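You operate a simulated robot arm through the tools that you are given. There is no shell and no other tool. Be economical: measure what you need, move in short steps, check, and stop when the job is done.

The job below is to be done with a simulated robot arm. You get a single attempt, and the scene is never put back.

## Task
Swap the mushroom with the card's fault for the one before the jig, then free the tray.
Fine: faulty one into the square purple box, new one stem up; lock on FREE, then clamp open; size slide to medium; tray stays in the nest.

It is judged by the outcome, as a careful person would: the job done as asked, and still so three seconds after it is handed in. It fails if anything else is knocked over, pushed out of place, dropped, spilled or broken.

## Robot
A 6-joint arm with a two-finger parallel gripper, fixed in place. Base frame: the origin is at the foot of the arm, x ahead of it, y to its left, z up; the work surface is at about z = 74.4. Units: cm, degrees, N and s.
With the tool pointing down near the work surface it reaches from about 28 to 74 cm from the base axis. Its first joint turns from -66.0 to 66.0 degrees. Payload 2.45 kg.
Tool frame: the origin (TCP) lies between the finger pads and is the grasp point; the fingertips stand 2.4 cm ahead of it; z points along the fingers, y is the line along which they close. The gripper opens to 6.8 cm. The fingers are 1.7 cm wide and 1 cm thick; the gripper's body (4 by 7 cm) begins 4.1 cm behind the TCP.
Orientation is that of the tool frame in the base frame, as a unit quaternion [x, y, z, w]. With the fingers straight down and closing along the base's y, the tool's x points along the base's -x, its y along +y and its z along -z.

## Interface
- The arm moves only by the tool nudge_tool. Its arguments are lists of equal length, an entry for each row: "xyz": the shift along the tool's x, y, z in cm, a list of three; "delta_rot": the turn, a rotation vector about the tool's x, y, z in degrees, a list of three. In form: {"xyz": [[dx, dy, dz], ...], "delta_rot": [[rx, ry, rz], ...]}. A call has 1 to 8 rows; each row shifts and turns the commanded pose from where the row before left it, along the tool's axes as they then stand. "grip" is the gripper command, from -1 (fully open) to 1 (shut), values between in proportion, set as the call begins (left out, the last holds). Each row takes 0.2 s and may step no farther than 5 cm and 8.6 degrees from the row before; otherwise, or with a gripper value out of range, the whole call is refused. A pose out of reach is approached as far as the arm can. The call stops where the force on the tool passes 80 N (or 10 N more than at its start, if that is more) or the arm is blocked; 0.2 s more then pass. Each finger travels about 10.8 cm/s and halts on what it meets, pressing with about 36 N; the grip force reading is that of the motor and also rises with nothing between the fingers. The clock runs only during rows and for 0.2 s after the last one: add rows that do not move to give the fingers time. It gives the time, the measured TCP pose, the force on the tool (base axes), the opening and the grip force at its end, in the units of the frame above (readings bear some noise), with the torque about the TCP (base axes, N m) and any sound that the robot's microphone picked up.
- Cameras (640 x 400 px; columns grow to the right, rows downward): "scene" is fixed at [17.39, 43.94, 144.14]; the picture's right is [-0.55, -0.84, 0.00], its down [-0.64, 0.42, -0.64] and it looks along [0.54, -0.35, -0.77] (base axes); focal length 362 px, centre (320, 200). "wrist" rides on the gripper at [8.4, 1.1, -7.5] in the tool frame; the picture's right is [-0.13, 0.99, 0.00], its down [-0.60, -0.08, -0.79] and it looks along [-0.79, -0.10, 0.61] (tool axes); focal length 251 px, centre (320, 200). There is no depth. A picture from a camera that has moved, and an enlarged one, comes with that camera's place and axes in the base frame and with its lens.
- snapshot(camera): a new picture of that camera. No time passes.
- enlarge(camera, box): a new picture of the part [left, top, right, bottom] of that camera's present view, enlarged. No time passes.
- close_job(): hands the job in; it is judged then, once.

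Go step by step. Nothing tells you positions but the pictures and the camera data: compare them with the known pose of the tool, close in by small moves and look again before you grip or let go. The budget is 120 turns and 68 pictures, counting those below and the enlarged ones. Unless the task says otherwise, let go and move clear before handing in, and close with one line.

The tools are called by a JSON object that holds its "name" and its "arguments". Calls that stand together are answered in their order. nudge_tool: Moves the arm, as the interface text tells. Its arguments: {"type":"object","properties":{"xyz":{"type":"array"},"delta_rot":{"type":"array"},"grip":{"type":"number"}},"required":["xyz","delta_rot"]} The other tools are called the same way: snapshot (camera) takes a picture; enlarge (camera, box) takes an enlarged picture of a part of a camera's view; close_job () hands the job in.

At the start:

```text
t: 0.0
tool_pos: [42.33, 10.53, 105.05]
tool_rot: [0.001, 1.0, 0.0, 0.001]
contact_force: [0.0, -0.2, -0.6]
moment: [-0.04, -0.02, 0.01]
opening: 6.77
grasp_force: 0.1
```

scene: 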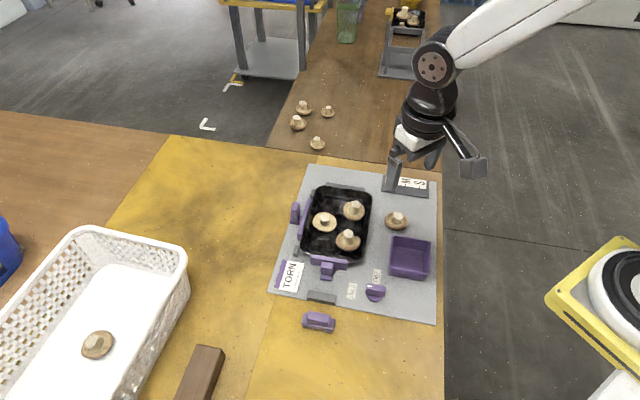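
wrist: 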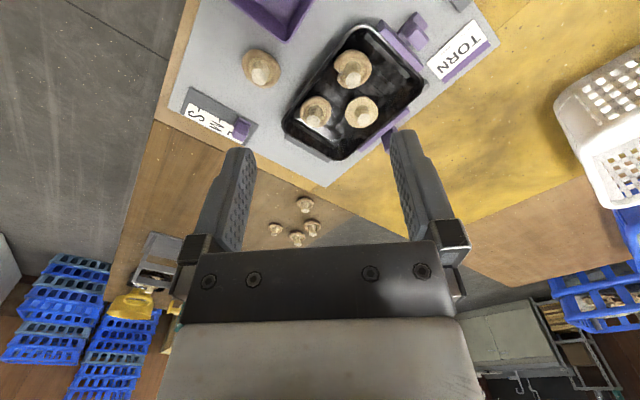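

I see the jig with a black tray holding three mushrooms, a TORN card, a purple box, a single mushroom near the box, and several purple controls. I'll look closer.

{"name": "enlarge", "arguments": {"camera": "scene", "box": [260, 160, 450, 280]}}

{"name": "enlarge", "arguments": {"camera": "scene", "box": [260, 240, 450, 340]}}

{"name": "enlarge", "arguments": {"camera": "wrist", "box": [160, 0, 500, 200]}}

```text
3.33 times, centred on (355, 220) of scene
camera zoom: at [17.39, 43.94, 144.14], right [-0.55, -0.84, 0.0], down [-0.64, 0.42, -0.64], along [0.54, -0.35, -0.77], focal length 1208 px, centre (203, 133)
```

zoom: 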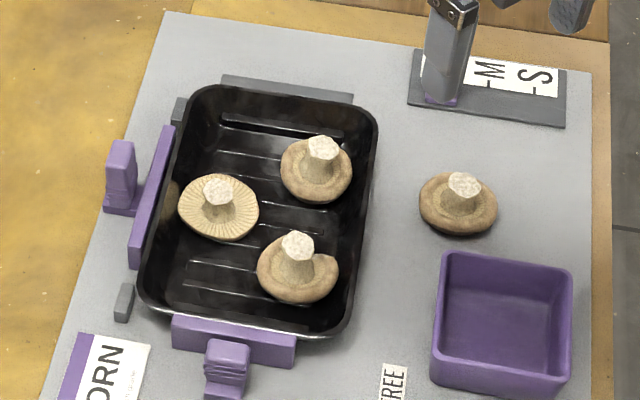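

```text
3.37 times, centred on (355, 290) of scene
camera zoom: at [17.39, 43.94, 144.14], right [-0.55, -0.84, 0.0], down [-0.64, 0.42, -0.64], along [0.54, -0.35, -0.77], focal length 1220 px, centre (202, -103)
```

zoom: 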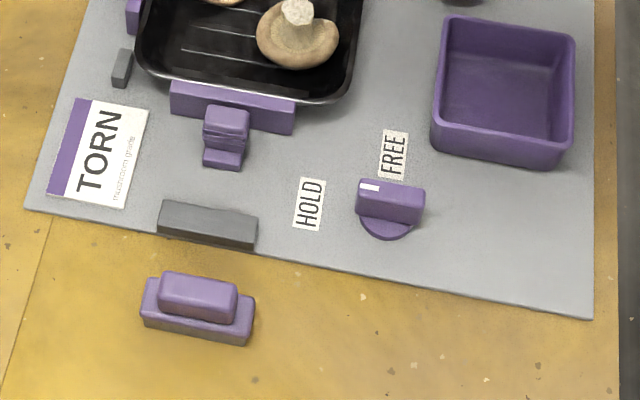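

```text
1.88 times, centred on (330, 100) of wrist
camera zoom: at [34.2, 11.56, 112.6], right [0.13, 0.99, 0.0], down [0.6, -0.08, 0.79], along [0.79, -0.1, -0.61], focal length 473 px, centre (301, 388)
```

zoom: 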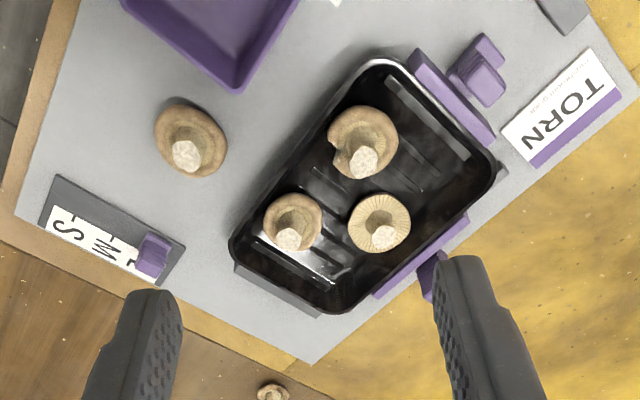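

{"name": "enlarge", "arguments": {"camera": "scene", "box": [265, 250, 345, 300]}}

{"name": "enlarge", "arguments": {"camera": "scene", "box": [300, 190, 380, 260]}}

{"name": "enlarge", "arguments": {"camera": "wrist", "box": [280, 0, 500, 160]}}

```text
8.00 times, centred on (305, 275) of scene
camera zoom: at [17.39, 43.94, 144.14], right [-0.55, -0.84, 0.0], down [-0.64, 0.42, -0.64], along [0.54, -0.35, -0.77], focal length 2898 px, centre (440, -400)
```

zoom: 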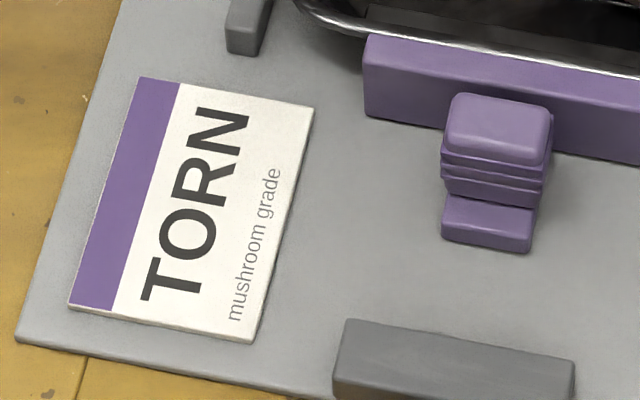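

```text
5.71 times, centred on (340, 225) of scene
camera zoom: at [17.39, 43.94, 144.14], right [-0.55, -0.84, 0.0], down [-0.64, 0.42, -0.64], along [0.54, -0.35, -0.77], focal length 2070 px, centre (206, 57)
```

zoom: 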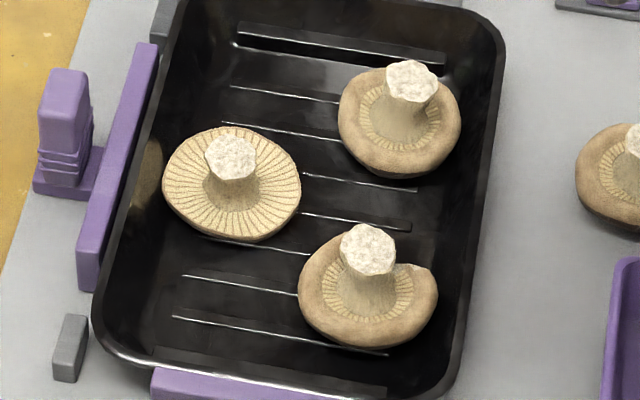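

```text
2.50 times, centred on (390, 80) of wrist
camera zoom: at [34.2, 11.56, 112.6], right [0.13, 0.99, 0.0], down [0.6, -0.08, 0.79], along [0.79, -0.1, -0.61], focal length 629 px, centre (145, 500)
```

zoom: 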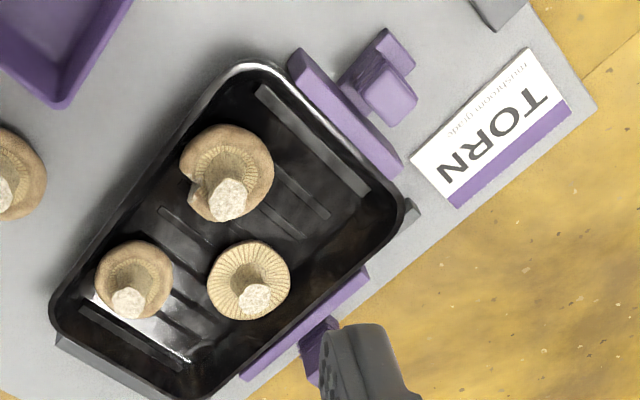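

The torn mushroom is the one with the missing bite (tray, box side), and the replacement is the loose one on the plate. The clamps and controls need a closer look, so I'll lower and shift the wrist camera.

{"name": "nudge_tool", "arguments": {"xyz": [[0, 3, 4], [0, 3, 4], [0, 2, 4]], "delta_rot": [[0, 0, 0], [0, 0, 0], [0, 0, 0]]}}

{"name": "snapshot", "arguments": {"camera": "wrist"}}

```text
t: 0.8
tool_pos: [42.52, 18.52, 93.28]
tool_rot: [0.0, 1.0, 0.0, 0.0]
contact_force: [-0.3, -0.2, -0.7]
moment: [-0.04, 0.0, -0.01]
opening: 6.8
grasp_force: 0.0
```

```text
59 pictures are left
camera wrist: at [34.18, 19.59, 100.67], right [0.13, 0.99, 0.0], down [0.6, -0.08, 0.79], along [0.79, -0.1, -0.61], focal length 251 px, centre (320, 200)
```

wrist: 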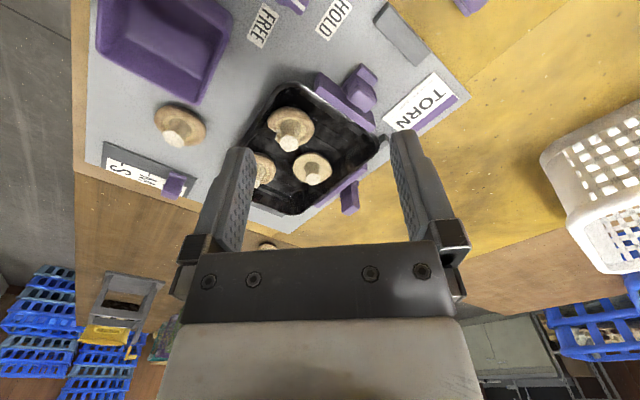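

{"name": "enlarge", "arguments": {"camera": "wrist", "box": [240, 0, 480, 150]}}

{"name": "enlarge", "arguments": {"camera": "wrist", "box": [290, 60, 400, 220]}}

```text
2.67 times, centred on (360, 75) of wrist
camera zoom: at [34.18, 19.59, 100.67], right [0.13, 0.99, 0.0], down [0.6, -0.08, 0.79], along [0.79, -0.1, -0.61], focal length 670 px, centre (213, 533)
```

zoom: 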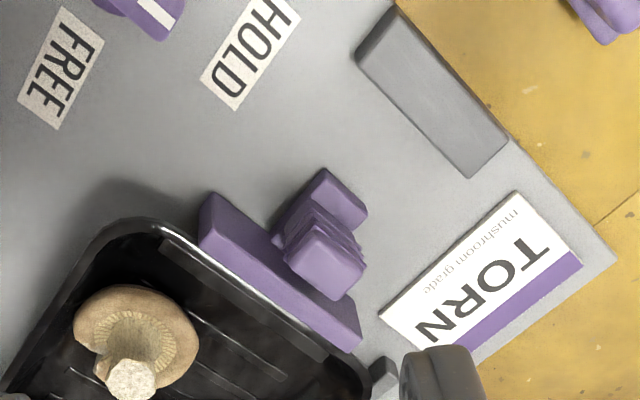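

```text
2.50 times, centred on (345, 140) of wrist
camera zoom: at [34.18, 19.59, 100.67], right [0.13, 0.99, 0.0], down [0.6, -0.08, 0.79], along [0.79, -0.1, -0.61], focal length 629 px, centre (258, 350)
```

zoom: 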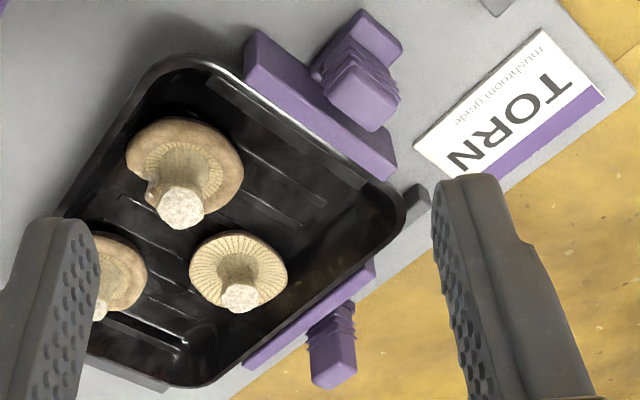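

Torn mushroom C stem top is about (52.5, 13.7, 78). The jig is turned ~45°, so I'll yaw the tool to close along the tray's long axis and move above C.

{"name": "nudge_tool", "arguments": {"xyz": [[0, 0, 0], [0, 0, 0], [0, 0, 0], [0, 0, 0], [0, 0, 0], [0, 0, 0], [-1.8, -4.5, 1], [-1.8, -4.5, 1]], "delta_rot": [[0, 0, -7.5], [0, 0, -7.5], [0, 0, -7.5], [0, 0, -7.5], [0, 0, -7.5], [0, 0, -7.5], [0, 0, 0], [0, 0, 0]]}}

{"name": "snapshot", "arguments": {"camera": "wrist"}}

```text
t: 2.6
tool_pos: [51.35, 14.67, 91.33]
tool_rot: [-0.383, 0.924, 0.0, 0.0]
contact_force: [-0.3, -0.2, -0.1]
moment: [0.01, 0.0, 0.03]
opening: 6.79
grasp_force: 0.0
```

```text
56 pictures are left
camera wrist: at [44.82, 9.48, 98.68], right [-0.61, 0.79, 0.0], down [0.48, 0.37, 0.79], along [0.63, 0.48, -0.61], focal length 251 px, centre (320, 200)
```

wrist: 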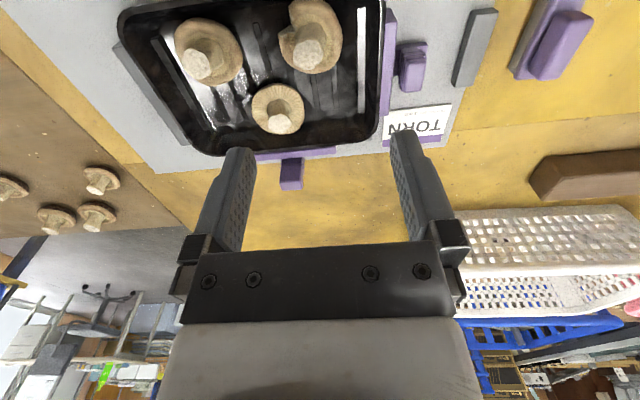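

{"name": "enlarge", "arguments": {"camera": "wrist", "box": [220, 0, 420, 125]}}

```text
3.20 times, centred on (320, 62) of wrist
camera zoom: at [44.82, 9.48, 98.68], right [-0.61, 0.79, 0.0], down [0.48, 0.37, 0.79], along [0.63, 0.48, -0.61], focal length 805 px, centre (320, 640)
```

zoom: 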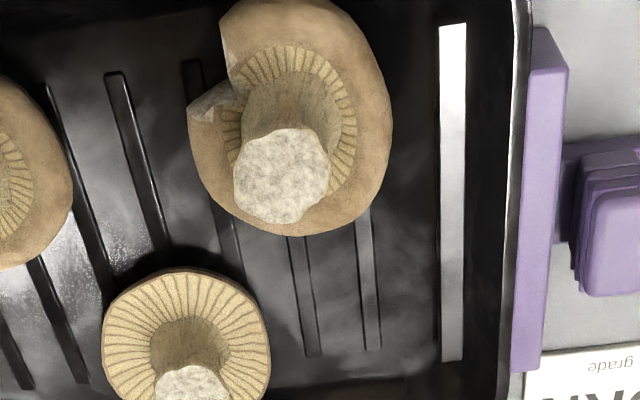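

C's stem is about 1 cm toward the tool's −y. I'll correct, pre-close to ~4.3 cm and descend part way.

{"name": "nudge_tool", "arguments": {"xyz": [[0.16, -1.0, 0], [0, 0, 4.5], [0, 0, 4.3], [0, 0, 1.5]], "delta_rot": [[0, 0, 0], [0, 0, 0], [0, 0, 0], [0, 0, 0]], "grip": -0.25}}

{"name": "snapshot", "arguments": {"camera": "wrist"}}

{"name": "enlarge", "arguments": {"camera": "scene", "box": [300, 180, 400, 260]}}

```text
t: 3.6
tool_pos: [51.96, 13.78, 80.88]
tool_rot: [-0.382, 0.924, 0.0, 0.0]
contact_force: [0.0, -0.6, -0.3]
moment: [-0.04, 0.03, 0.03]
opening: 4.27
grasp_force: 0.1
```

```text
54 pictures are left
camera wrist: at [45.43, 8.65, 88.24], right [-0.61, 0.79, 0.0], down [0.48, 0.37, 0.79], along [0.63, 0.48, -0.61], focal length 251 px, centre (320, 200)
```

wrist: 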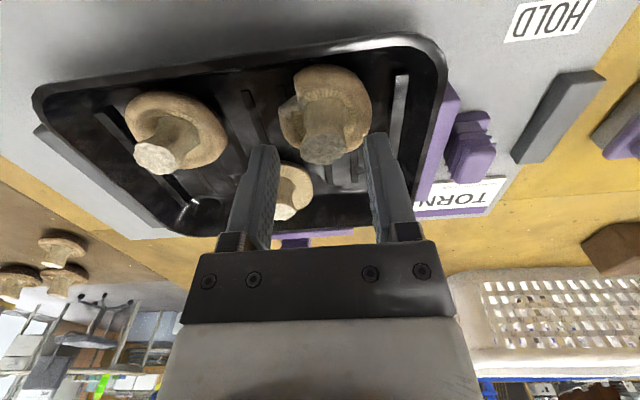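

```text
5.00 times, centred on (350, 220) of scene
camera zoom: at [17.39, 43.94, 144.14], right [-0.55, -0.84, 0.0], down [-0.64, 0.42, -0.64], along [0.54, -0.35, -0.77], focal length 1812 px, centre (170, 100)
```

zoom: 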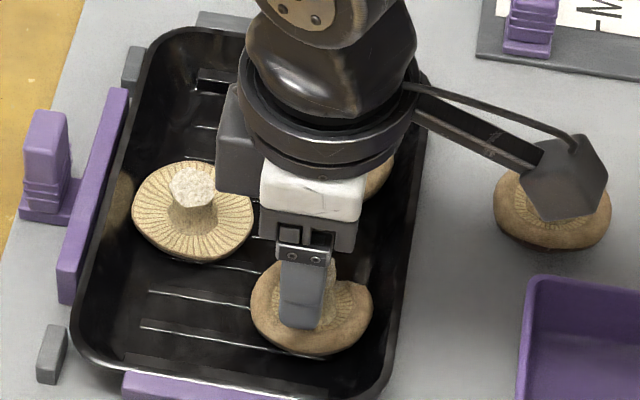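

The stem sits between the fingertips. Down a bit more, then close.

{"name": "nudge_tool", "arguments": {"xyz": [[0, 0.2, 0.7], [0, 0, 0.7]], "delta_rot": [[0, 0, 0], [0, 0, 0]]}}

{"name": "enlarge", "arguments": {"camera": "wrist", "box": [220, 40, 420, 190]}}

```text
t: 4.2
tool_pos: [51.86, 14.06, 79.49]
tool_rot: [-0.383, 0.924, 0.0, 0.0]
contact_force: [-0.1, 0.0, -0.7]
moment: [0.02, 0.02, 0.05]
opening: 4.25
grasp_force: 0.1
```

```text
2.67 times, centred on (320, 115) of wrist
camera zoom: at [45.32, 8.82, 86.92], right [-0.61, 0.79, 0.0], down [0.48, 0.37, 0.79], along [0.63, 0.48, -0.61], focal length 670 px, centre (320, 427)
```

zoom: 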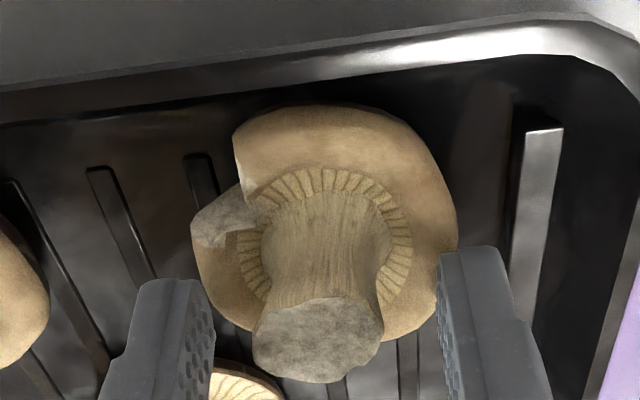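

{"name": "nudge_tool", "arguments": {"xyz": [[0, 0, 0], [0, 0, 0], [0, 0, 0]], "delta_rot": [[0, 0, 0], [0, 0, 0], [0, 0, 0]], "grip": 1}}

{"name": "enlarge", "arguments": {"camera": "wrist", "box": [220, 40, 420, 190]}}

```text
t: 5.0
tool_pos: [51.86, 13.88, 79.6]
tool_rot: [-0.382, 0.924, 0.0, 0.0]
contact_force: [-0.1, -0.3, 0.5]
moment: [0.0, -0.01, -0.01]
opening: 2.02
grasp_force: 12.1
```

```text
2.67 times, centred on (320, 115) of wrist
camera zoom: at [45.31, 8.81, 86.93], right [-0.61, 0.79, 0.0], down [0.48, 0.37, 0.79], along [0.63, 0.48, -0.61], focal length 670 px, centre (320, 427)
```

zoom: 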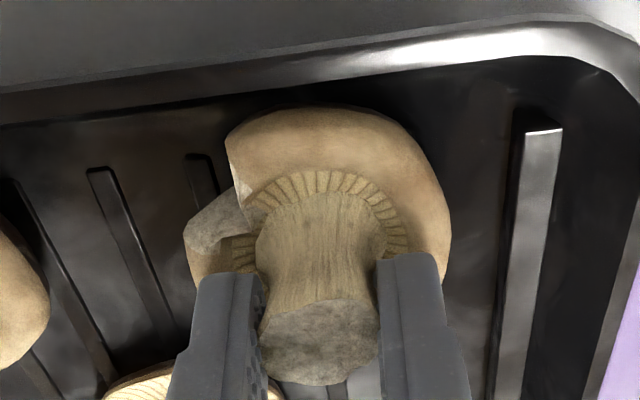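

Gripped at 2.0 cm on the stem. I'll lift straight up.

{"name": "nudge_tool", "arguments": {"xyz": [[0, 0, -1.5], [0, 0, -3], [0, 0, -4], [0, 0, -2]], "delta_rot": [[0, 0, 0], [0, 0, 0], [0, 0, 0], [0, 0, 0]]}}

{"name": "snapshot", "arguments": {"camera": "wrist"}}

{"name": "snapshot", "arguments": {"camera": "scene"}}

```text
t: 6.0
tool_pos: [51.82, 13.87, 89.95]
tool_rot: [-0.383, 0.924, 0.0, -0.001]
contact_force: [-0.1, 0.2, -0.1]
moment: [-0.01, -0.06, -0.02]
opening: 2.04
grasp_force: 11.4
```

```text
50 pictures are left
camera wrist: at [45.29, 8.67, 97.4], right [-0.61, 0.79, 0.0], down [0.48, 0.37, 0.79], along [0.63, 0.48, -0.61], focal length 251 px, centre (320, 200)
```

wrist: 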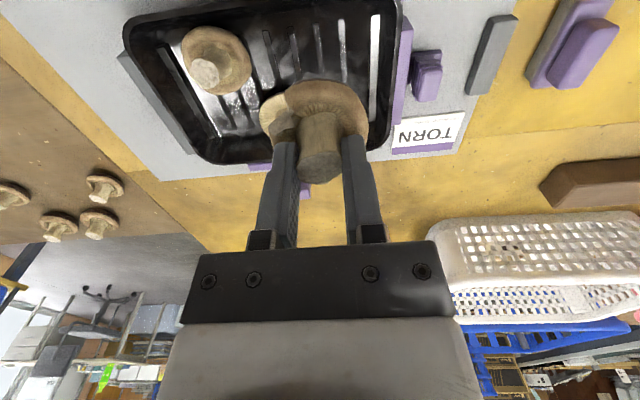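

```text
49 pictures are left
```

scene: 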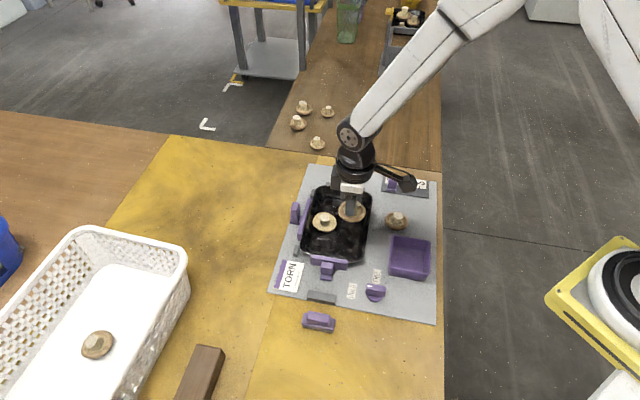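

C is held firmly and clear. Now to above the purple box at about (40.6, 6.4).

{"name": "nudge_tool", "arguments": {"xyz": [[4.4, 0.87, 0], [4.4, 0.87, 0], [4.4, 0.87, 0]], "delta_rot": [[0, 0, 0], [0, 0, 0], [0, 0, 0]]}}

{"name": "snapshot", "arguments": {"camera": "wrist"}}

{"name": "enlarge", "arguments": {"camera": "scene", "box": [340, 190, 450, 310]}}

```text
t: 6.8
tool_pos: [40.58, 6.34, 89.91]
tool_rot: [-0.382, 0.924, 0.0, 0.001]
contact_force: [0.6, 0.3, -0.1]
moment: [0.03, 0.0, -0.06]
opening: 2.02
grasp_force: 11.7
```

```text
48 pictures are left
camera wrist: at [34.06, 1.26, 97.42], right [-0.61, 0.79, 0.0], down [0.48, 0.37, 0.79], along [0.63, 0.48, -0.61], focal length 251 px, centre (320, 200)
```

wrist: 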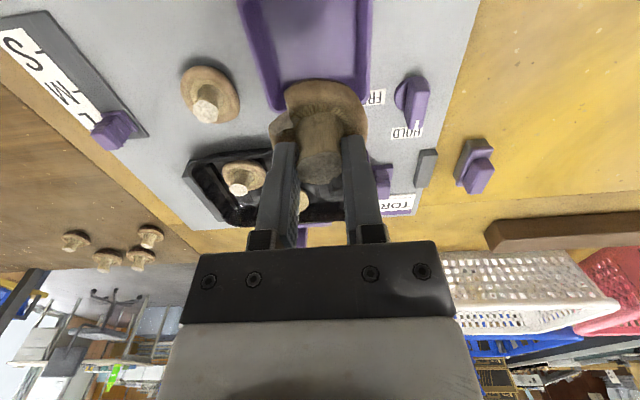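

```text
3.33 times, centred on (395, 250) of scene
camera zoom: at [17.39, 43.94, 144.14], right [-0.55, -0.84, 0.0], down [-0.64, 0.42, -0.64], along [0.54, -0.35, -0.77], focal length 1208 px, centre (70, 33)
```

zoom: 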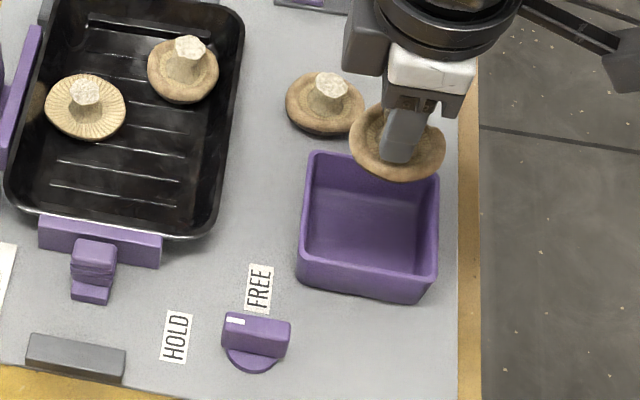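

{"name": "nudge_tool", "arguments": {"xyz": [[0.5, -0.4, 0], [0, 0, 3], [0, 0, 1.5]], "delta_rot": [[0, 0, 0], [0, 0, 0], [0, 0, 0]]}}

{"name": "snapshot", "arguments": {"camera": "wrist"}}

{"name": "enlarge", "arguments": {"camera": "scene", "box": [340, 190, 450, 310]}}

```text
t: 7.6
tool_pos: [40.68, 5.73, 85.43]
tool_rot: [-0.383, 0.924, 0.0, 0.0]
contact_force: [0.2, 0.0, 0.4]
moment: [0.0, -0.04, 0.03]
opening: 2.03
grasp_force: 12.3
```

```text
46 pictures are left
camera wrist: at [34.04, 0.65, 92.79], right [-0.61, 0.79, 0.0], down [0.48, 0.37, 0.79], along [0.63, 0.48, -0.61], focal length 251 px, centre (320, 200)
```

wrist: 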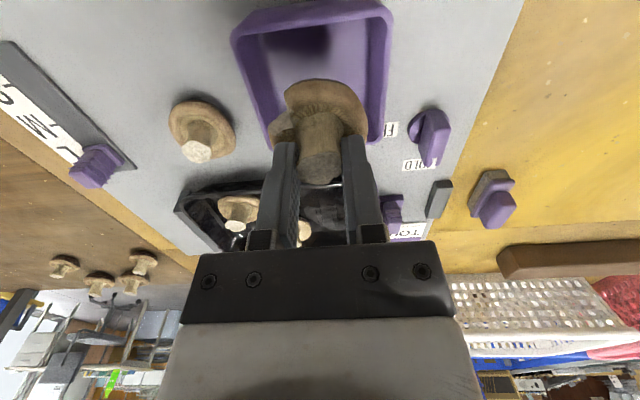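

```text
3.33 times, centred on (395, 250) of scene
camera zoom: at [17.39, 43.94, 144.14], right [-0.55, -0.84, 0.0], down [-0.64, 0.42, -0.64], along [0.54, -0.35, -0.77], focal length 1208 px, centre (70, 33)
```

zoom: 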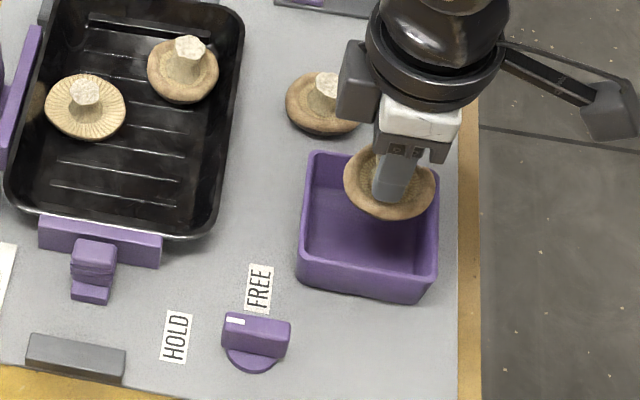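

{"name": "nudge_tool", "arguments": {"xyz": [[-0.2, 0.2, 1.5], [0, 0, 1.2]], "delta_rot": [[0, 0, 0], [0, 0, 0]]}}

{"name": "enlarge", "arguments": {"camera": "scene", "box": [370, 210, 450, 290]}}

{"name": "enlarge", "arguments": {"camera": "wrist", "box": [200, 0, 440, 180]}}

```text
t: 8.2
tool_pos: [40.63, 6.22, 82.72]
tool_rot: [-0.383, 0.924, 0.0, 0.0]
contact_force: [-0.1, -0.6, 0.6]
moment: [0.02, 0.01, 0.01]
opening: 2.01
grasp_force: 12.1
```

```text
5.00 times, centred on (410, 250) of scene
camera zoom: at [17.39, 43.94, 144.14], right [-0.55, -0.84, 0.0], down [-0.64, 0.42, -0.64], along [0.54, -0.35, -0.77], focal length 1812 px, centre (-130, -50)
```

zoom: 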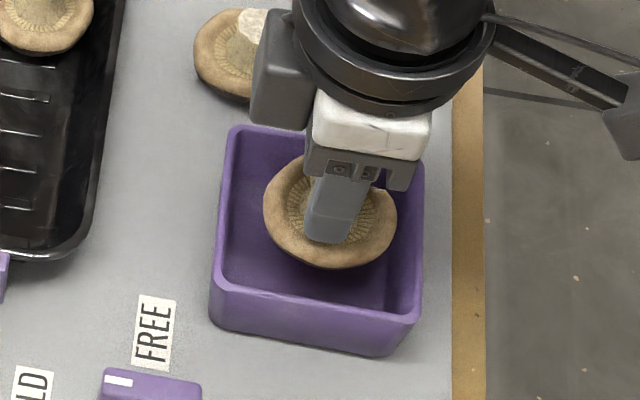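

```text
2.22 times, centred on (320, 90) of wrist
camera zoom: at [34.04, 0.98, 90.09], right [-0.61, 0.79, 0.0], down [0.48, 0.37, 0.79], along [0.63, 0.48, -0.61], focal length 559 px, centre (320, 444)
```

zoom: 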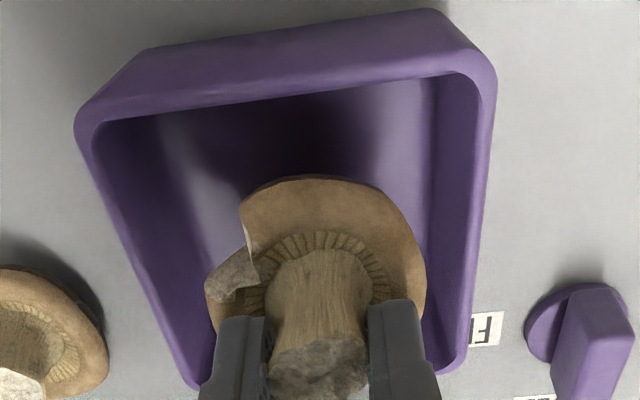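

Cap is centred over the box opening. Lowering to the floor.

{"name": "nudge_tool", "arguments": {"xyz": [[0, 0, 1], [0, 0, 1], [0, 0, 0.6]], "delta_rot": [[0, 0, 0], [0, 0, 0], [0, 0, 0]]}}

{"name": "enlarge", "arguments": {"camera": "scene", "box": [370, 210, 450, 290]}}

```text
t: 9.0
tool_pos: [40.63, 6.05, 80.1]
tool_rot: [-0.382, 0.924, 0.0, 0.0]
contact_force: [-0.2, 0.5, -0.8]
moment: [0.0, 0.0, 0.0]
opening: 2.04
grasp_force: 11.8
```

```text
5.00 times, centred on (410, 250) of scene
camera zoom: at [17.39, 43.94, 144.14], right [-0.55, -0.84, 0.0], down [-0.64, 0.42, -0.64], along [0.54, -0.35, -0.77], focal length 1812 px, centre (-130, -50)
```

zoom: 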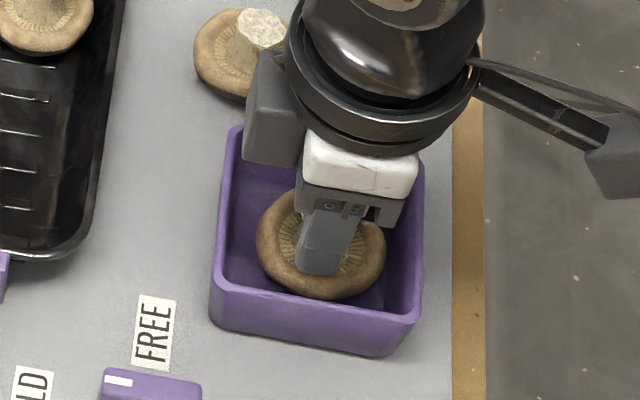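

{"name": "nudge_tool", "arguments": {"xyz": [[0, 0, 0.3], [0, 0, 0.2]], "delta_rot": [[0, 0, 0], [0, 0, 0]]}}

```text
t: 9.6
tool_pos: [40.47, 6.04, 79.67]
tool_rot: [-0.383, 0.924, 0.0, 0.0]
contact_force: [-0.2, -0.2, -1.2]
moment: [0.0, -0.01, 0.02]
opening: 2.01
grasp_force: 12.0
```

{"name": "nudge_tool", "arguments": {"xyz": [[0, 0, 0.2]], "delta_rot": [[0, 0, 0]]}}

```text
t: 10.0
tool_pos: [40.56, 6.12, 79.54]
tool_rot: [-0.382, 0.924, 0.0, 0.0]
contact_force: [-1.0, -2.1, 9.8]
moment: [-0.09, 0.14, -0.01]
opening: 2.02
grasp_force: 11.5
```

Contact with the box floor. Releasing to ~3.2 cm, then up.

{"name": "nudge_tool", "arguments": {"xyz": [[0, 0, 0], [0, 0, 0], [0, 0, -1.5], [0, 0, -3], [0, 0, -4]], "delta_rot": [[0, 0, 0], [0, 0, 0], [0, 0, 0], [0, 0, 0], [0, 0, 0]], "grip": 0.06}}

{"name": "snapshot", "arguments": {"camera": "wrist"}}

{"name": "enlarge", "arguments": {"camera": "scene", "box": [340, 190, 450, 310]}}

```text
t: 11.2
tool_pos: [40.43, 6.09, 87.88]
tool_rot: [-0.383, 0.924, 0.0, 0.001]
contact_force: [-0.6, 0.1, 0.3]
moment: [0.01, 0.01, -0.01]
opening: 3.24
grasp_force: 0.2
```

```text
41 pictures are left
camera wrist: at [33.9, 0.87, 95.29], right [-0.61, 0.79, 0.0], down [0.48, 0.37, 0.79], along [0.63, 0.48, -0.61], focal length 251 px, centre (320, 200)
```

wrist: 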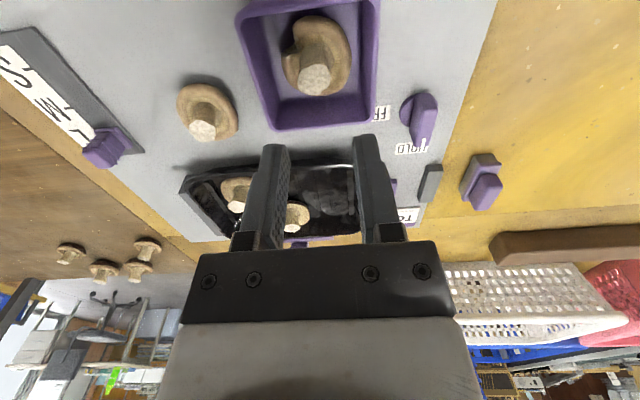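

```text
3.33 times, centred on (395, 250) of scene
camera zoom: at [17.39, 43.94, 144.14], right [-0.55, -0.84, 0.0], down [-0.64, 0.42, -0.64], along [0.54, -0.35, -0.77], focal length 1208 px, centre (70, 33)
```

zoom: 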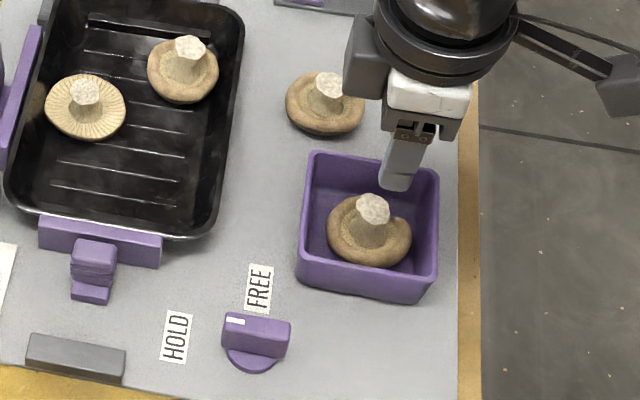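

Torn mushroom is in the box, upright. Now above the loose mushroom at about (49.8, 1.4).

{"name": "nudge_tool", "arguments": {"xyz": [[-1.1, -3.3, -1], [-1.1, -3.3, 0], [-1.1, -3.3, 0], [0, 0, 2]], "delta_rot": [[0, 0, 0], [0, 0, 0], [0, 0, 0], [0, 0, 0]], "grip": -0.25}}

{"name": "snapshot", "arguments": {"camera": "wrist"}}

```text
t: 12.2
tool_pos: [49.82, 1.46, 86.87]
tool_rot: [-0.383, 0.924, 0.0, 0.0]
contact_force: [-0.6, -0.9, 0.1]
moment: [0.01, 0.0, 0.02]
opening: 4.22
grasp_force: 0.1
```

```text
39 pictures are left
camera wrist: at [43.23, -3.68, 94.26], right [-0.61, 0.79, 0.0], down [0.48, 0.37, 0.79], along [0.63, 0.48, -0.61], focal length 251 px, centre (320, 200)
```

wrist: 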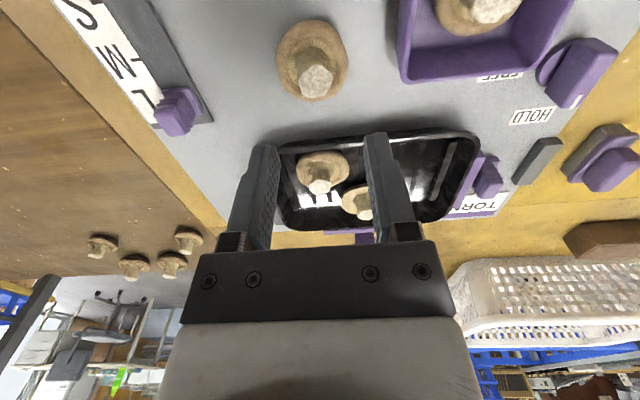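

{"name": "nudge_tool", "arguments": {"xyz": [[0.2, -0.3, 2], [0, 0, 3], [0, 0, 1.5]], "delta_rot": [[0, 0, 0], [0, 0, 0], [0, 0, 0]]}}

{"name": "enlarge", "arguments": {"camera": "wrist", "box": [220, 40, 420, 190]}}

```text
t: 13.0
tool_pos: [50.08, 1.13, 80.5]
tool_rot: [-0.383, 0.924, 0.0, 0.0]
contact_force: [-0.1, -0.2, -0.2]
moment: [0.01, -0.03, 0.0]
opening: 4.25
grasp_force: 0.0
```

```text
2.67 times, centred on (320, 115) of wrist
camera zoom: at [43.4, -3.99, 87.88], right [-0.61, 0.79, 0.0], down [0.48, 0.37, 0.79], along [0.63, 0.48, -0.61], focal length 670 px, centre (320, 427)
```

zoom: 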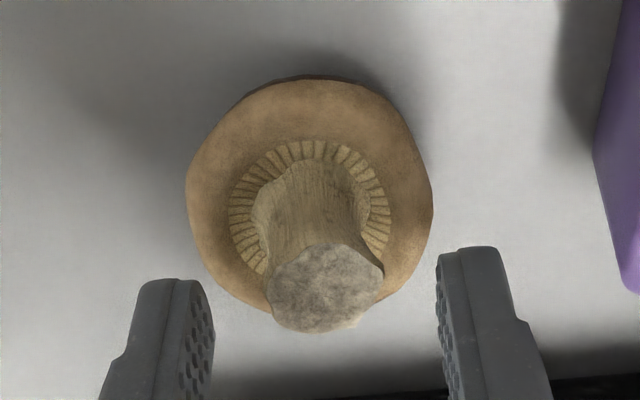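

{"name": "nudge_tool", "arguments": {"xyz": [[0, 0, 0.7], [0, 0, 0.7], [0, 0, 0]], "delta_rot": [[0, 0, 0], [0, 0, 0], [0, 0, 0]]}}

{"name": "nudge_tool", "arguments": {"xyz": [[0, 0, 0], [0, 0, 0], [0, 0, 0]], "delta_rot": [[0, 0, 0], [0, 0, 0], [0, 0, 0]], "grip": 1}}

{"name": "enlarge", "arguments": {"camera": "wrist", "box": [220, 40, 420, 190]}}

```text
t: 13.8
tool_pos: [50.12, 1.13, 78.98]
tool_rot: [-0.383, 0.924, 0.0, 0.0]
contact_force: [-0.2, 0.3, -0.7]
moment: [-0.03, 0.0, 0.0]
opening: 4.25
grasp_force: 0.1
```

```text
t: 14.6
tool_pos: [50.06, 1.16, 79.05]
tool_rot: [-0.383, 0.924, 0.0, 0.001]
contact_force: [0.7, -0.3, 2.3]
moment: [-0.07, -0.06, 0.03]
opening: 1.99
grasp_force: 12.3
```

```text
2.67 times, centred on (320, 115) of wrist
camera zoom: at [43.44, -4.02, 86.49], right [-0.61, 0.79, 0.0], down [0.48, 0.37, 0.79], along [0.63, 0.48, -0.61], focal length 670 px, centre (320, 427)
```

zoom: 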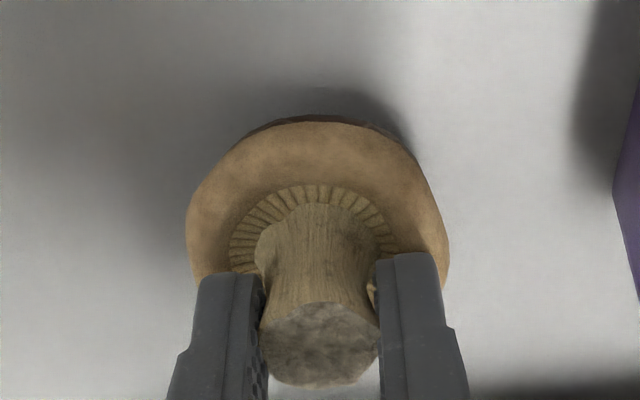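

Gripped at 2.0 cm, same as before. Lift and carry to the vacated tray spot (51.9, 13.9).

{"name": "nudge_tool", "arguments": {"xyz": [[0, 0, -2], [0, 0, -4.5], [0, 0, -4.5], [-3.43, 2.58, 0], [-3.43, 2.58, 0], [-3.43, 2.58, 0], [0, 0, 3.5]], "delta_rot": [[0, 0, 0], [0, 0, 0], [0, 0, 0], [0, 0, 0], [0, 0, 0], [0, 0, 0], [0, 0, 0]]}}

{"name": "snapshot", "arguments": {"camera": "wrist"}}

{"name": "enlarge", "arguments": {"camera": "scene", "box": [290, 180, 390, 280]}}

```text
t: 16.2
tool_pos: [51.91, 14.01, 86.46]
tool_rot: [-0.383, 0.924, 0.0, -0.001]
contact_force: [0.2, -0.4, -0.5]
moment: [0.03, -0.02, -0.04]
opening: 2.0
grasp_force: 11.7
```

```text
36 pictures are left
camera wrist: at [45.26, 8.81, 93.9], right [-0.61, 0.79, 0.0], down [0.48, 0.37, 0.79], along [0.63, 0.48, -0.61], focal length 251 px, centre (320, 200)
```

wrist: 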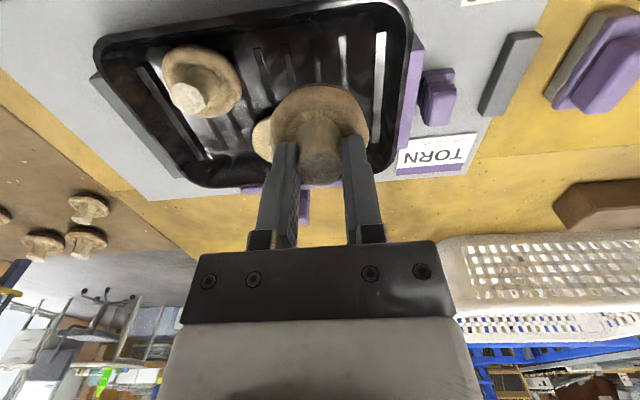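

```text
4.00 times, centred on (340, 230) of scene
camera zoom: at [17.38, 43.94, 144.14], right [-0.55, -0.84, 0.0], down [-0.64, 0.42, -0.64], along [0.54, -0.35, -0.77], focal length 1449 px, centre (240, 80)
```

zoom: 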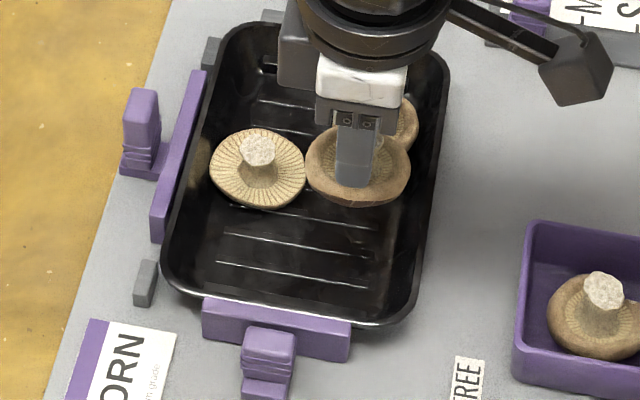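

{"name": "nudge_tool", "arguments": {"xyz": [[0, 0, 3], [0, 0, 2], [0, 0, 1], [0, 0, 0.3]], "delta_rot": [[0, 0, 0], [0, 0, 0], [0, 0, 0], [0, 0, 0]]}}

{"name": "nudge_tool", "arguments": {"xyz": [[0, 0, 0.3]], "delta_rot": [[0, 0, 0]]}}

```text
t: 17.2
tool_pos: [51.98, 13.82, 80.22]
tool_rot: [-0.383, 0.924, 0.0, 0.0]
contact_force: [-0.7, -0.1, 0.3]
moment: [0.02, -0.02, 0.01]
opening: 2.01
grasp_force: 12.4
```

```text
t: 17.6
tool_pos: [51.92, 13.79, 80.09]
tool_rot: [-0.384, 0.924, 0.0, 0.0]
contact_force: [-0.4, 1.2, -0.6]
moment: [0.02, -0.01, 0.01]
opening: 1.98
grasp_force: 12.0
```

{"name": "nudge_tool", "arguments": {"xyz": [[0, 0, 0.25]], "delta_rot": [[0, 0, 0]]}}

{"name": "enlarge", "arguments": {"camera": "scene", "box": [290, 180, 390, 280]}}

```text
t: 18.0
tool_pos: [51.83, 13.87, 79.7]
tool_rot: [-0.383, 0.924, 0.0, 0.0]
contact_force: [0.2, 0.5, -1.6]
moment: [0.0, -0.03, -0.01]
opening: 2.01
grasp_force: 11.9
```

```text
4.00 times, centred on (340, 230) of scene
camera zoom: at [17.39, 43.94, 144.14], right [-0.55, -0.84, 0.0], down [-0.64, 0.42, -0.64], along [0.54, -0.35, -0.77], focal length 1449 px, centre (240, 80)
```

zoom: 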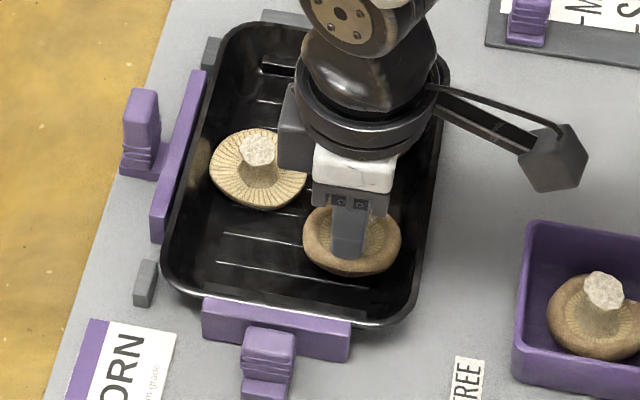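

{"name": "nudge_tool", "arguments": {"xyz": [[0, 0, 0.2]], "delta_rot": [[0, 0, 0]]}}

```text
t: 18.4
tool_pos: [51.84, 13.85, 79.66]
tool_rot: [-0.383, 0.924, 0.0, 0.001]
contact_force: [0.0, -0.5, -0.6]
moment: [-0.03, 0.0, -0.03]
opening: 2.01
grasp_force: 11.6
```

{"name": "nudge_tool", "arguments": {"xyz": [[0, 0, 0.15]], "delta_rot": [[0, 0, 0]]}}

```text
t: 18.8
tool_pos: [51.88, 14.05, 79.44]
tool_rot: [-0.382, 0.924, 0.0, 0.001]
contact_force: [-1.7, -0.3, 7.1]
moment: [-0.07, 0.02, 0.01]
opening: 2.0
grasp_force: 11.7
```

Seated on the tray floor. Release and rise.

{"name": "nudge_tool", "arguments": {"xyz": [[0, 0, 0], [0, 0, 0], [0, 0, -1.5], [0, 0, -3], [0, 0, -4], [0, 0, -3]], "delta_rot": [[0, 0, 0], [0, 0, 0], [0, 0, 0], [0, 0, 0], [0, 0, 0], [0, 0, 0]], "grip": -0.1}}

{"name": "snapshot", "arguments": {"camera": "wrist"}}

{"name": "enlarge", "arguments": {"camera": "scene", "box": [260, 170, 450, 340]}}

```text
t: 20.2
tool_pos: [51.73, 13.83, 90.82]
tool_rot: [-0.382, 0.924, 0.0, -0.001]
contact_force: [-0.5, -0.2, 0.0]
moment: [0.0, 0.0, -0.02]
opening: 3.76
grasp_force: 0.1
```

```text
33 pictures are left
camera wrist: at [45.06, 8.77, 98.27], right [-0.61, 0.79, 0.0], down [0.48, 0.37, 0.79], along [0.63, 0.48, -0.61], focal length 251 px, centre (320, 200)
```

wrist: 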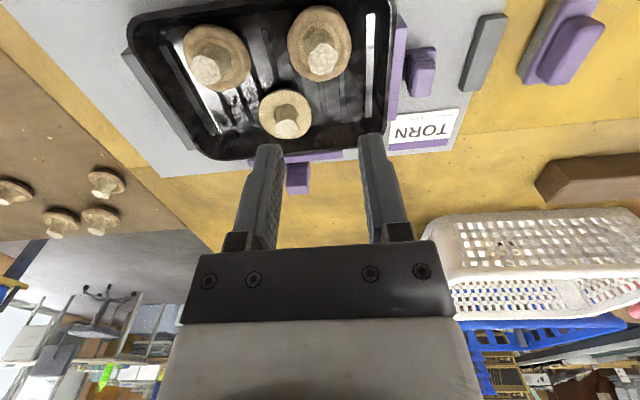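

```text
2.35 times, centred on (355, 255) of scene
camera zoom: at [17.39, 43.94, 144.14], right [-0.55, -0.84, 0.0], down [-0.64, 0.42, -0.64], along [0.54, -0.35, -0.77], focal length 852 px, centre (238, 71)
```

zoom: 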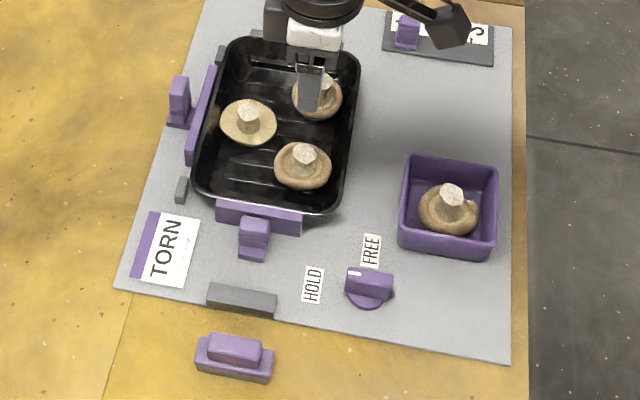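

The swap is done: new one in the tray stem up, faulty one in the box. Next the lock knob at about (38.7, 16.8), whose mark points to HOLD; it needs 90° clockwise.

{"name": "nudge_tool", "arguments": {"xyz": [[2.36, 3.77, 0], [2.36, 3.77, 0], [2.36, 3.77, 0], [0, 0, 4]], "delta_rot": [[0, 0, 0], [0, 0, 0], [0, 0, 0], [0, 0, 0]]}}

{"name": "snapshot", "arguments": {"camera": "wrist"}}

```text
t: 21.2
tool_pos: [38.93, 16.71, 86.78]
tool_rot: [-0.383, 0.924, -0.001, 0.001]
contact_force: [-0.7, 0.6, 0.1]
moment: [0.03, 0.0, -0.02]
opening: 3.76
grasp_force: 0.1
```

```text
31 pictures are left
camera wrist: at [32.33, 11.59, 94.19], right [-0.61, 0.79, 0.0], down [0.48, 0.37, 0.79], along [0.63, 0.48, -0.61], focal length 251 px, centre (320, 200)
```

wrist: 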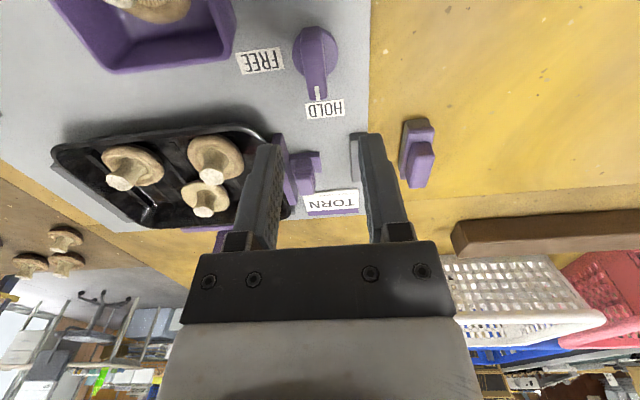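

{"name": "enlarge", "arguments": {"camera": "wrist", "box": [240, 0, 400, 120]}}

```text
3.33 times, centred on (320, 60) of wrist
camera zoom: at [32.33, 11.59, 94.19], right [-0.61, 0.79, 0.0], down [0.48, 0.37, 0.79], along [0.63, 0.48, -0.61], focal length 838 px, centre (320, 667)
```

zoom: 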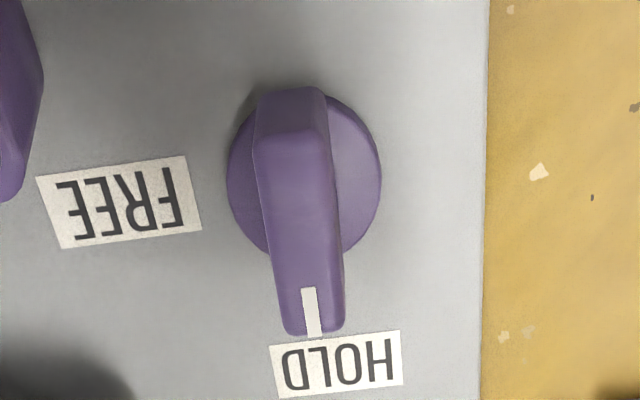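

{"name": "nudge_tool", "arguments": {"xyz": [[0.73, -0.27, 0], [0, 0, 4], [0, 0, 3.3]], "delta_rot": [[0, 0, 0], [0, 0, 0], [0, 0, 0]]}}

{"name": "enlarge", "arguments": {"camera": "wrist", "box": [220, 40, 420, 190]}}

{"name": "enlarge", "arguments": {"camera": "scene", "box": [330, 250, 430, 320]}}

```text
t: 22.0
tool_pos: [38.43, 16.19, 79.47]
tool_rot: [-0.383, 0.924, 0.0, 0.001]
contact_force: [-0.5, -0.3, 0.0]
moment: [-0.02, 0.03, -0.02]
opening: 3.75
grasp_force: 0.1
```

```text
2.67 times, centred on (320, 115) of wrist
camera zoom: at [31.86, 11.01, 86.93], right [-0.61, 0.79, 0.0], down [0.48, 0.37, 0.79], along [0.63, 0.48, -0.61], focal length 670 px, centre (320, 427)
```

zoom: 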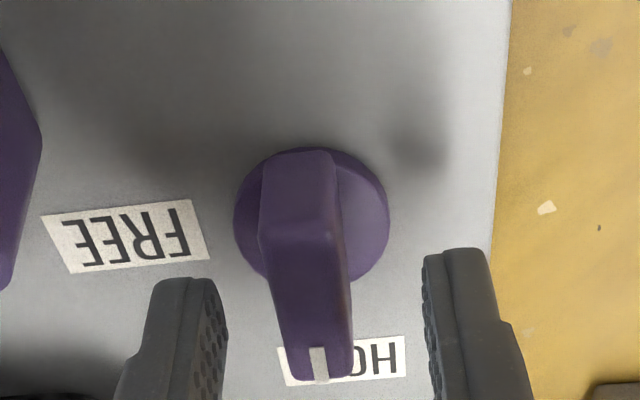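

```text
5.71 times, centred on (380, 285) of scene
camera zoom: at [17.39, 43.94, 144.14], right [-0.55, -0.84, 0.0], down [-0.64, 0.42, -0.64], along [0.54, -0.35, -0.77], focal length 2070 px, centre (-23, -286)
```

zoom: 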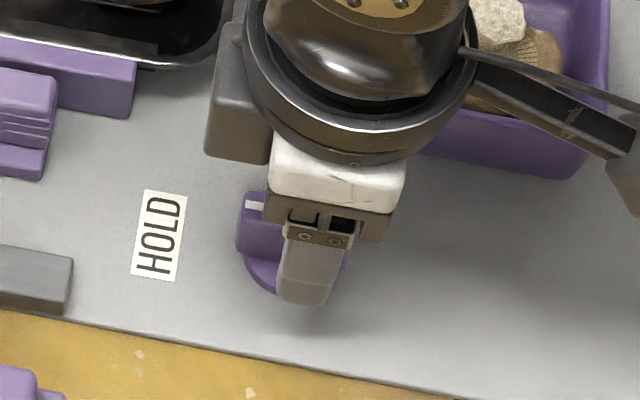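

{"name": "nudge_tool", "arguments": {"xyz": [[0.35, -0.25, 0.3], [0, 0, 0.5]], "delta_rot": [[0, 0, 0], [0, 0, 0]]}}

{"name": "nudge_tool", "arguments": {"xyz": [[0, 0, 0], [0, 0, 0], [0, 0, 0]], "delta_rot": [[0, 0, 0], [0, 0, 0], [0, 0, 0]], "grip": 0.8}}

{"name": "enlarge", "arguments": {"camera": "wrist", "box": [220, 40, 420, 190]}}

```text
t: 22.6
tool_pos: [38.42, 15.6, 78.83]
tool_rot: [-0.383, 0.924, 0.0, -0.001]
contact_force: [0.4, -0.4, 0.5]
moment: [0.0, -0.01, 0.0]
opening: 3.75
grasp_force: 0.0
```

```text
t: 23.4
tool_pos: [38.32, 15.76, 78.75]
tool_rot: [-0.384, 0.924, 0.001, -0.001]
contact_force: [-8.3, 10.9, -4.8]
moment: [0.52, -0.21, 0.01]
opening: 1.38
grasp_force: 33.8
```

```text
2.67 times, centred on (320, 115) of wrist
camera zoom: at [31.76, 10.57, 86.17], right [-0.61, 0.79, 0.0], down [0.48, 0.37, 0.79], along [0.63, 0.48, -0.61], focal length 670 px, centre (320, 427)
```

zoom: 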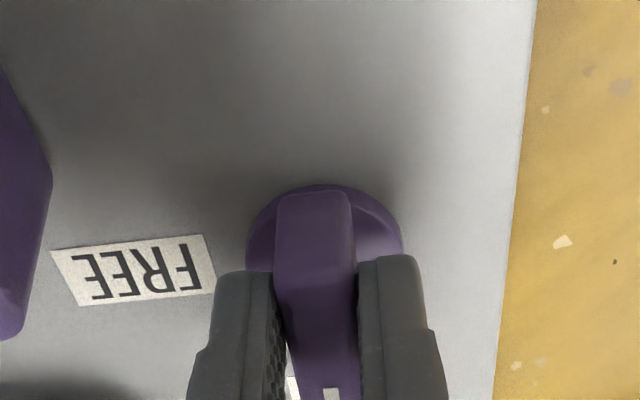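

Bar gripped at 1.4 cm; side load shows ~0.3 cm offset. I'll relieve it and start turning clockwise.

{"name": "nudge_tool", "arguments": {"xyz": [[0.2, 0.25, 0], [0, 0, 0], [0, 0, 0]], "delta_rot": [[0, 0, 0], [0, 0, 7.5], [0, 0, 7.5]]}}

```text
t: 24.2
tool_pos: [38.3, 15.92, 78.85]
tool_rot: [-0.259, 0.966, 0.0, 0.003]
contact_force: [3.5, 19.7, -21.5]
moment: [0.54, -0.43, 0.11]
opening: 1.38
grasp_force: 34.0
```

{"name": "nudge_tool", "arguments": {"xyz": [[-0.15, 0.26, 0.15], [0, 0, 0], [0, 0, 0]], "delta_rot": [[0, 0, 0], [0, 0, 7.5], [0, 0, 7.5]]}}

{"name": "enlarge", "arguments": {"camera": "scene", "box": [330, 250, 430, 320]}}

```text
t: 25.0
tool_pos: [38.27, 16.07, 78.67]
tool_rot: [-0.13, 0.991, 0.0, 0.001]
contact_force: [0.1, 7.7, 26.8]
moment: [0.11, 0.05, 0.09]
opening: 1.4
grasp_force: 33.6
```

```text
5.71 times, centred on (380, 285) of scene
camera zoom: at [17.35, 43.95, 144.14], right [-0.55, -0.84, 0.0], down [-0.64, 0.42, -0.64], along [0.54, -0.35, -0.77], focal length 2070 px, centre (-23, -286)
```

zoom: 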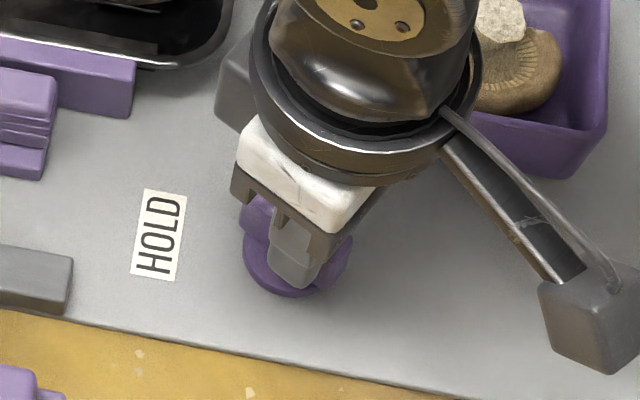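

The knob is turning with the gripper. Continue.

{"name": "nudge_tool", "arguments": {"xyz": [[0, 0.12, -0.08], [0, 0, 0], [0, 0, 0], [0, 0, 0]], "delta_rot": [[0, 0, 0], [0, 0, 7.5], [0, 0, 7.5], [0, 0, 7.5]]}}

```text
t: 26.0
tool_pos: [38.08, 16.33, 78.73]
tool_rot: [0.065, 0.998, 0.001, 0.002]
contact_force: [1.2, 37.5, -21.3]
moment: [0.33, 0.18, 0.5]
opening: 1.38
grasp_force: 33.9
```

{"name": "nudge_tool", "arguments": {"xyz": [[0, 0.35, 0.08], [0, 0, 0], [0, 0.1, 0]], "delta_rot": [[0, 0, 0], [0, 0, 7.5], [0, 0, 7.5]]}}

{"name": "enlarge", "arguments": {"camera": "wrist", "box": [200, 20, 440, 200]}}

```text
t: 26.8
tool_pos: [38.21, 16.45, 78.86]
tool_rot: [0.196, 0.981, 0.001, 0.0]
contact_force: [3.0, 2.1, 20.4]
moment: [0.28, 0.54, 0.02]
opening: 1.38
grasp_force: 34.3
```

```text
2.22 times, centred on (320, 110) of wrist
camera zoom: at [30.95, 20.82, 86.12], right [0.5, 0.87, 0.0], down [0.53, -0.31, 0.79], along [0.69, -0.4, -0.61], focal length 559 px, centre (320, 400)
```

zoom: 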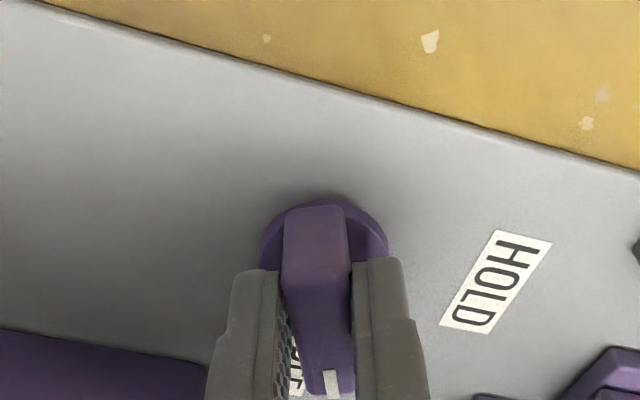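

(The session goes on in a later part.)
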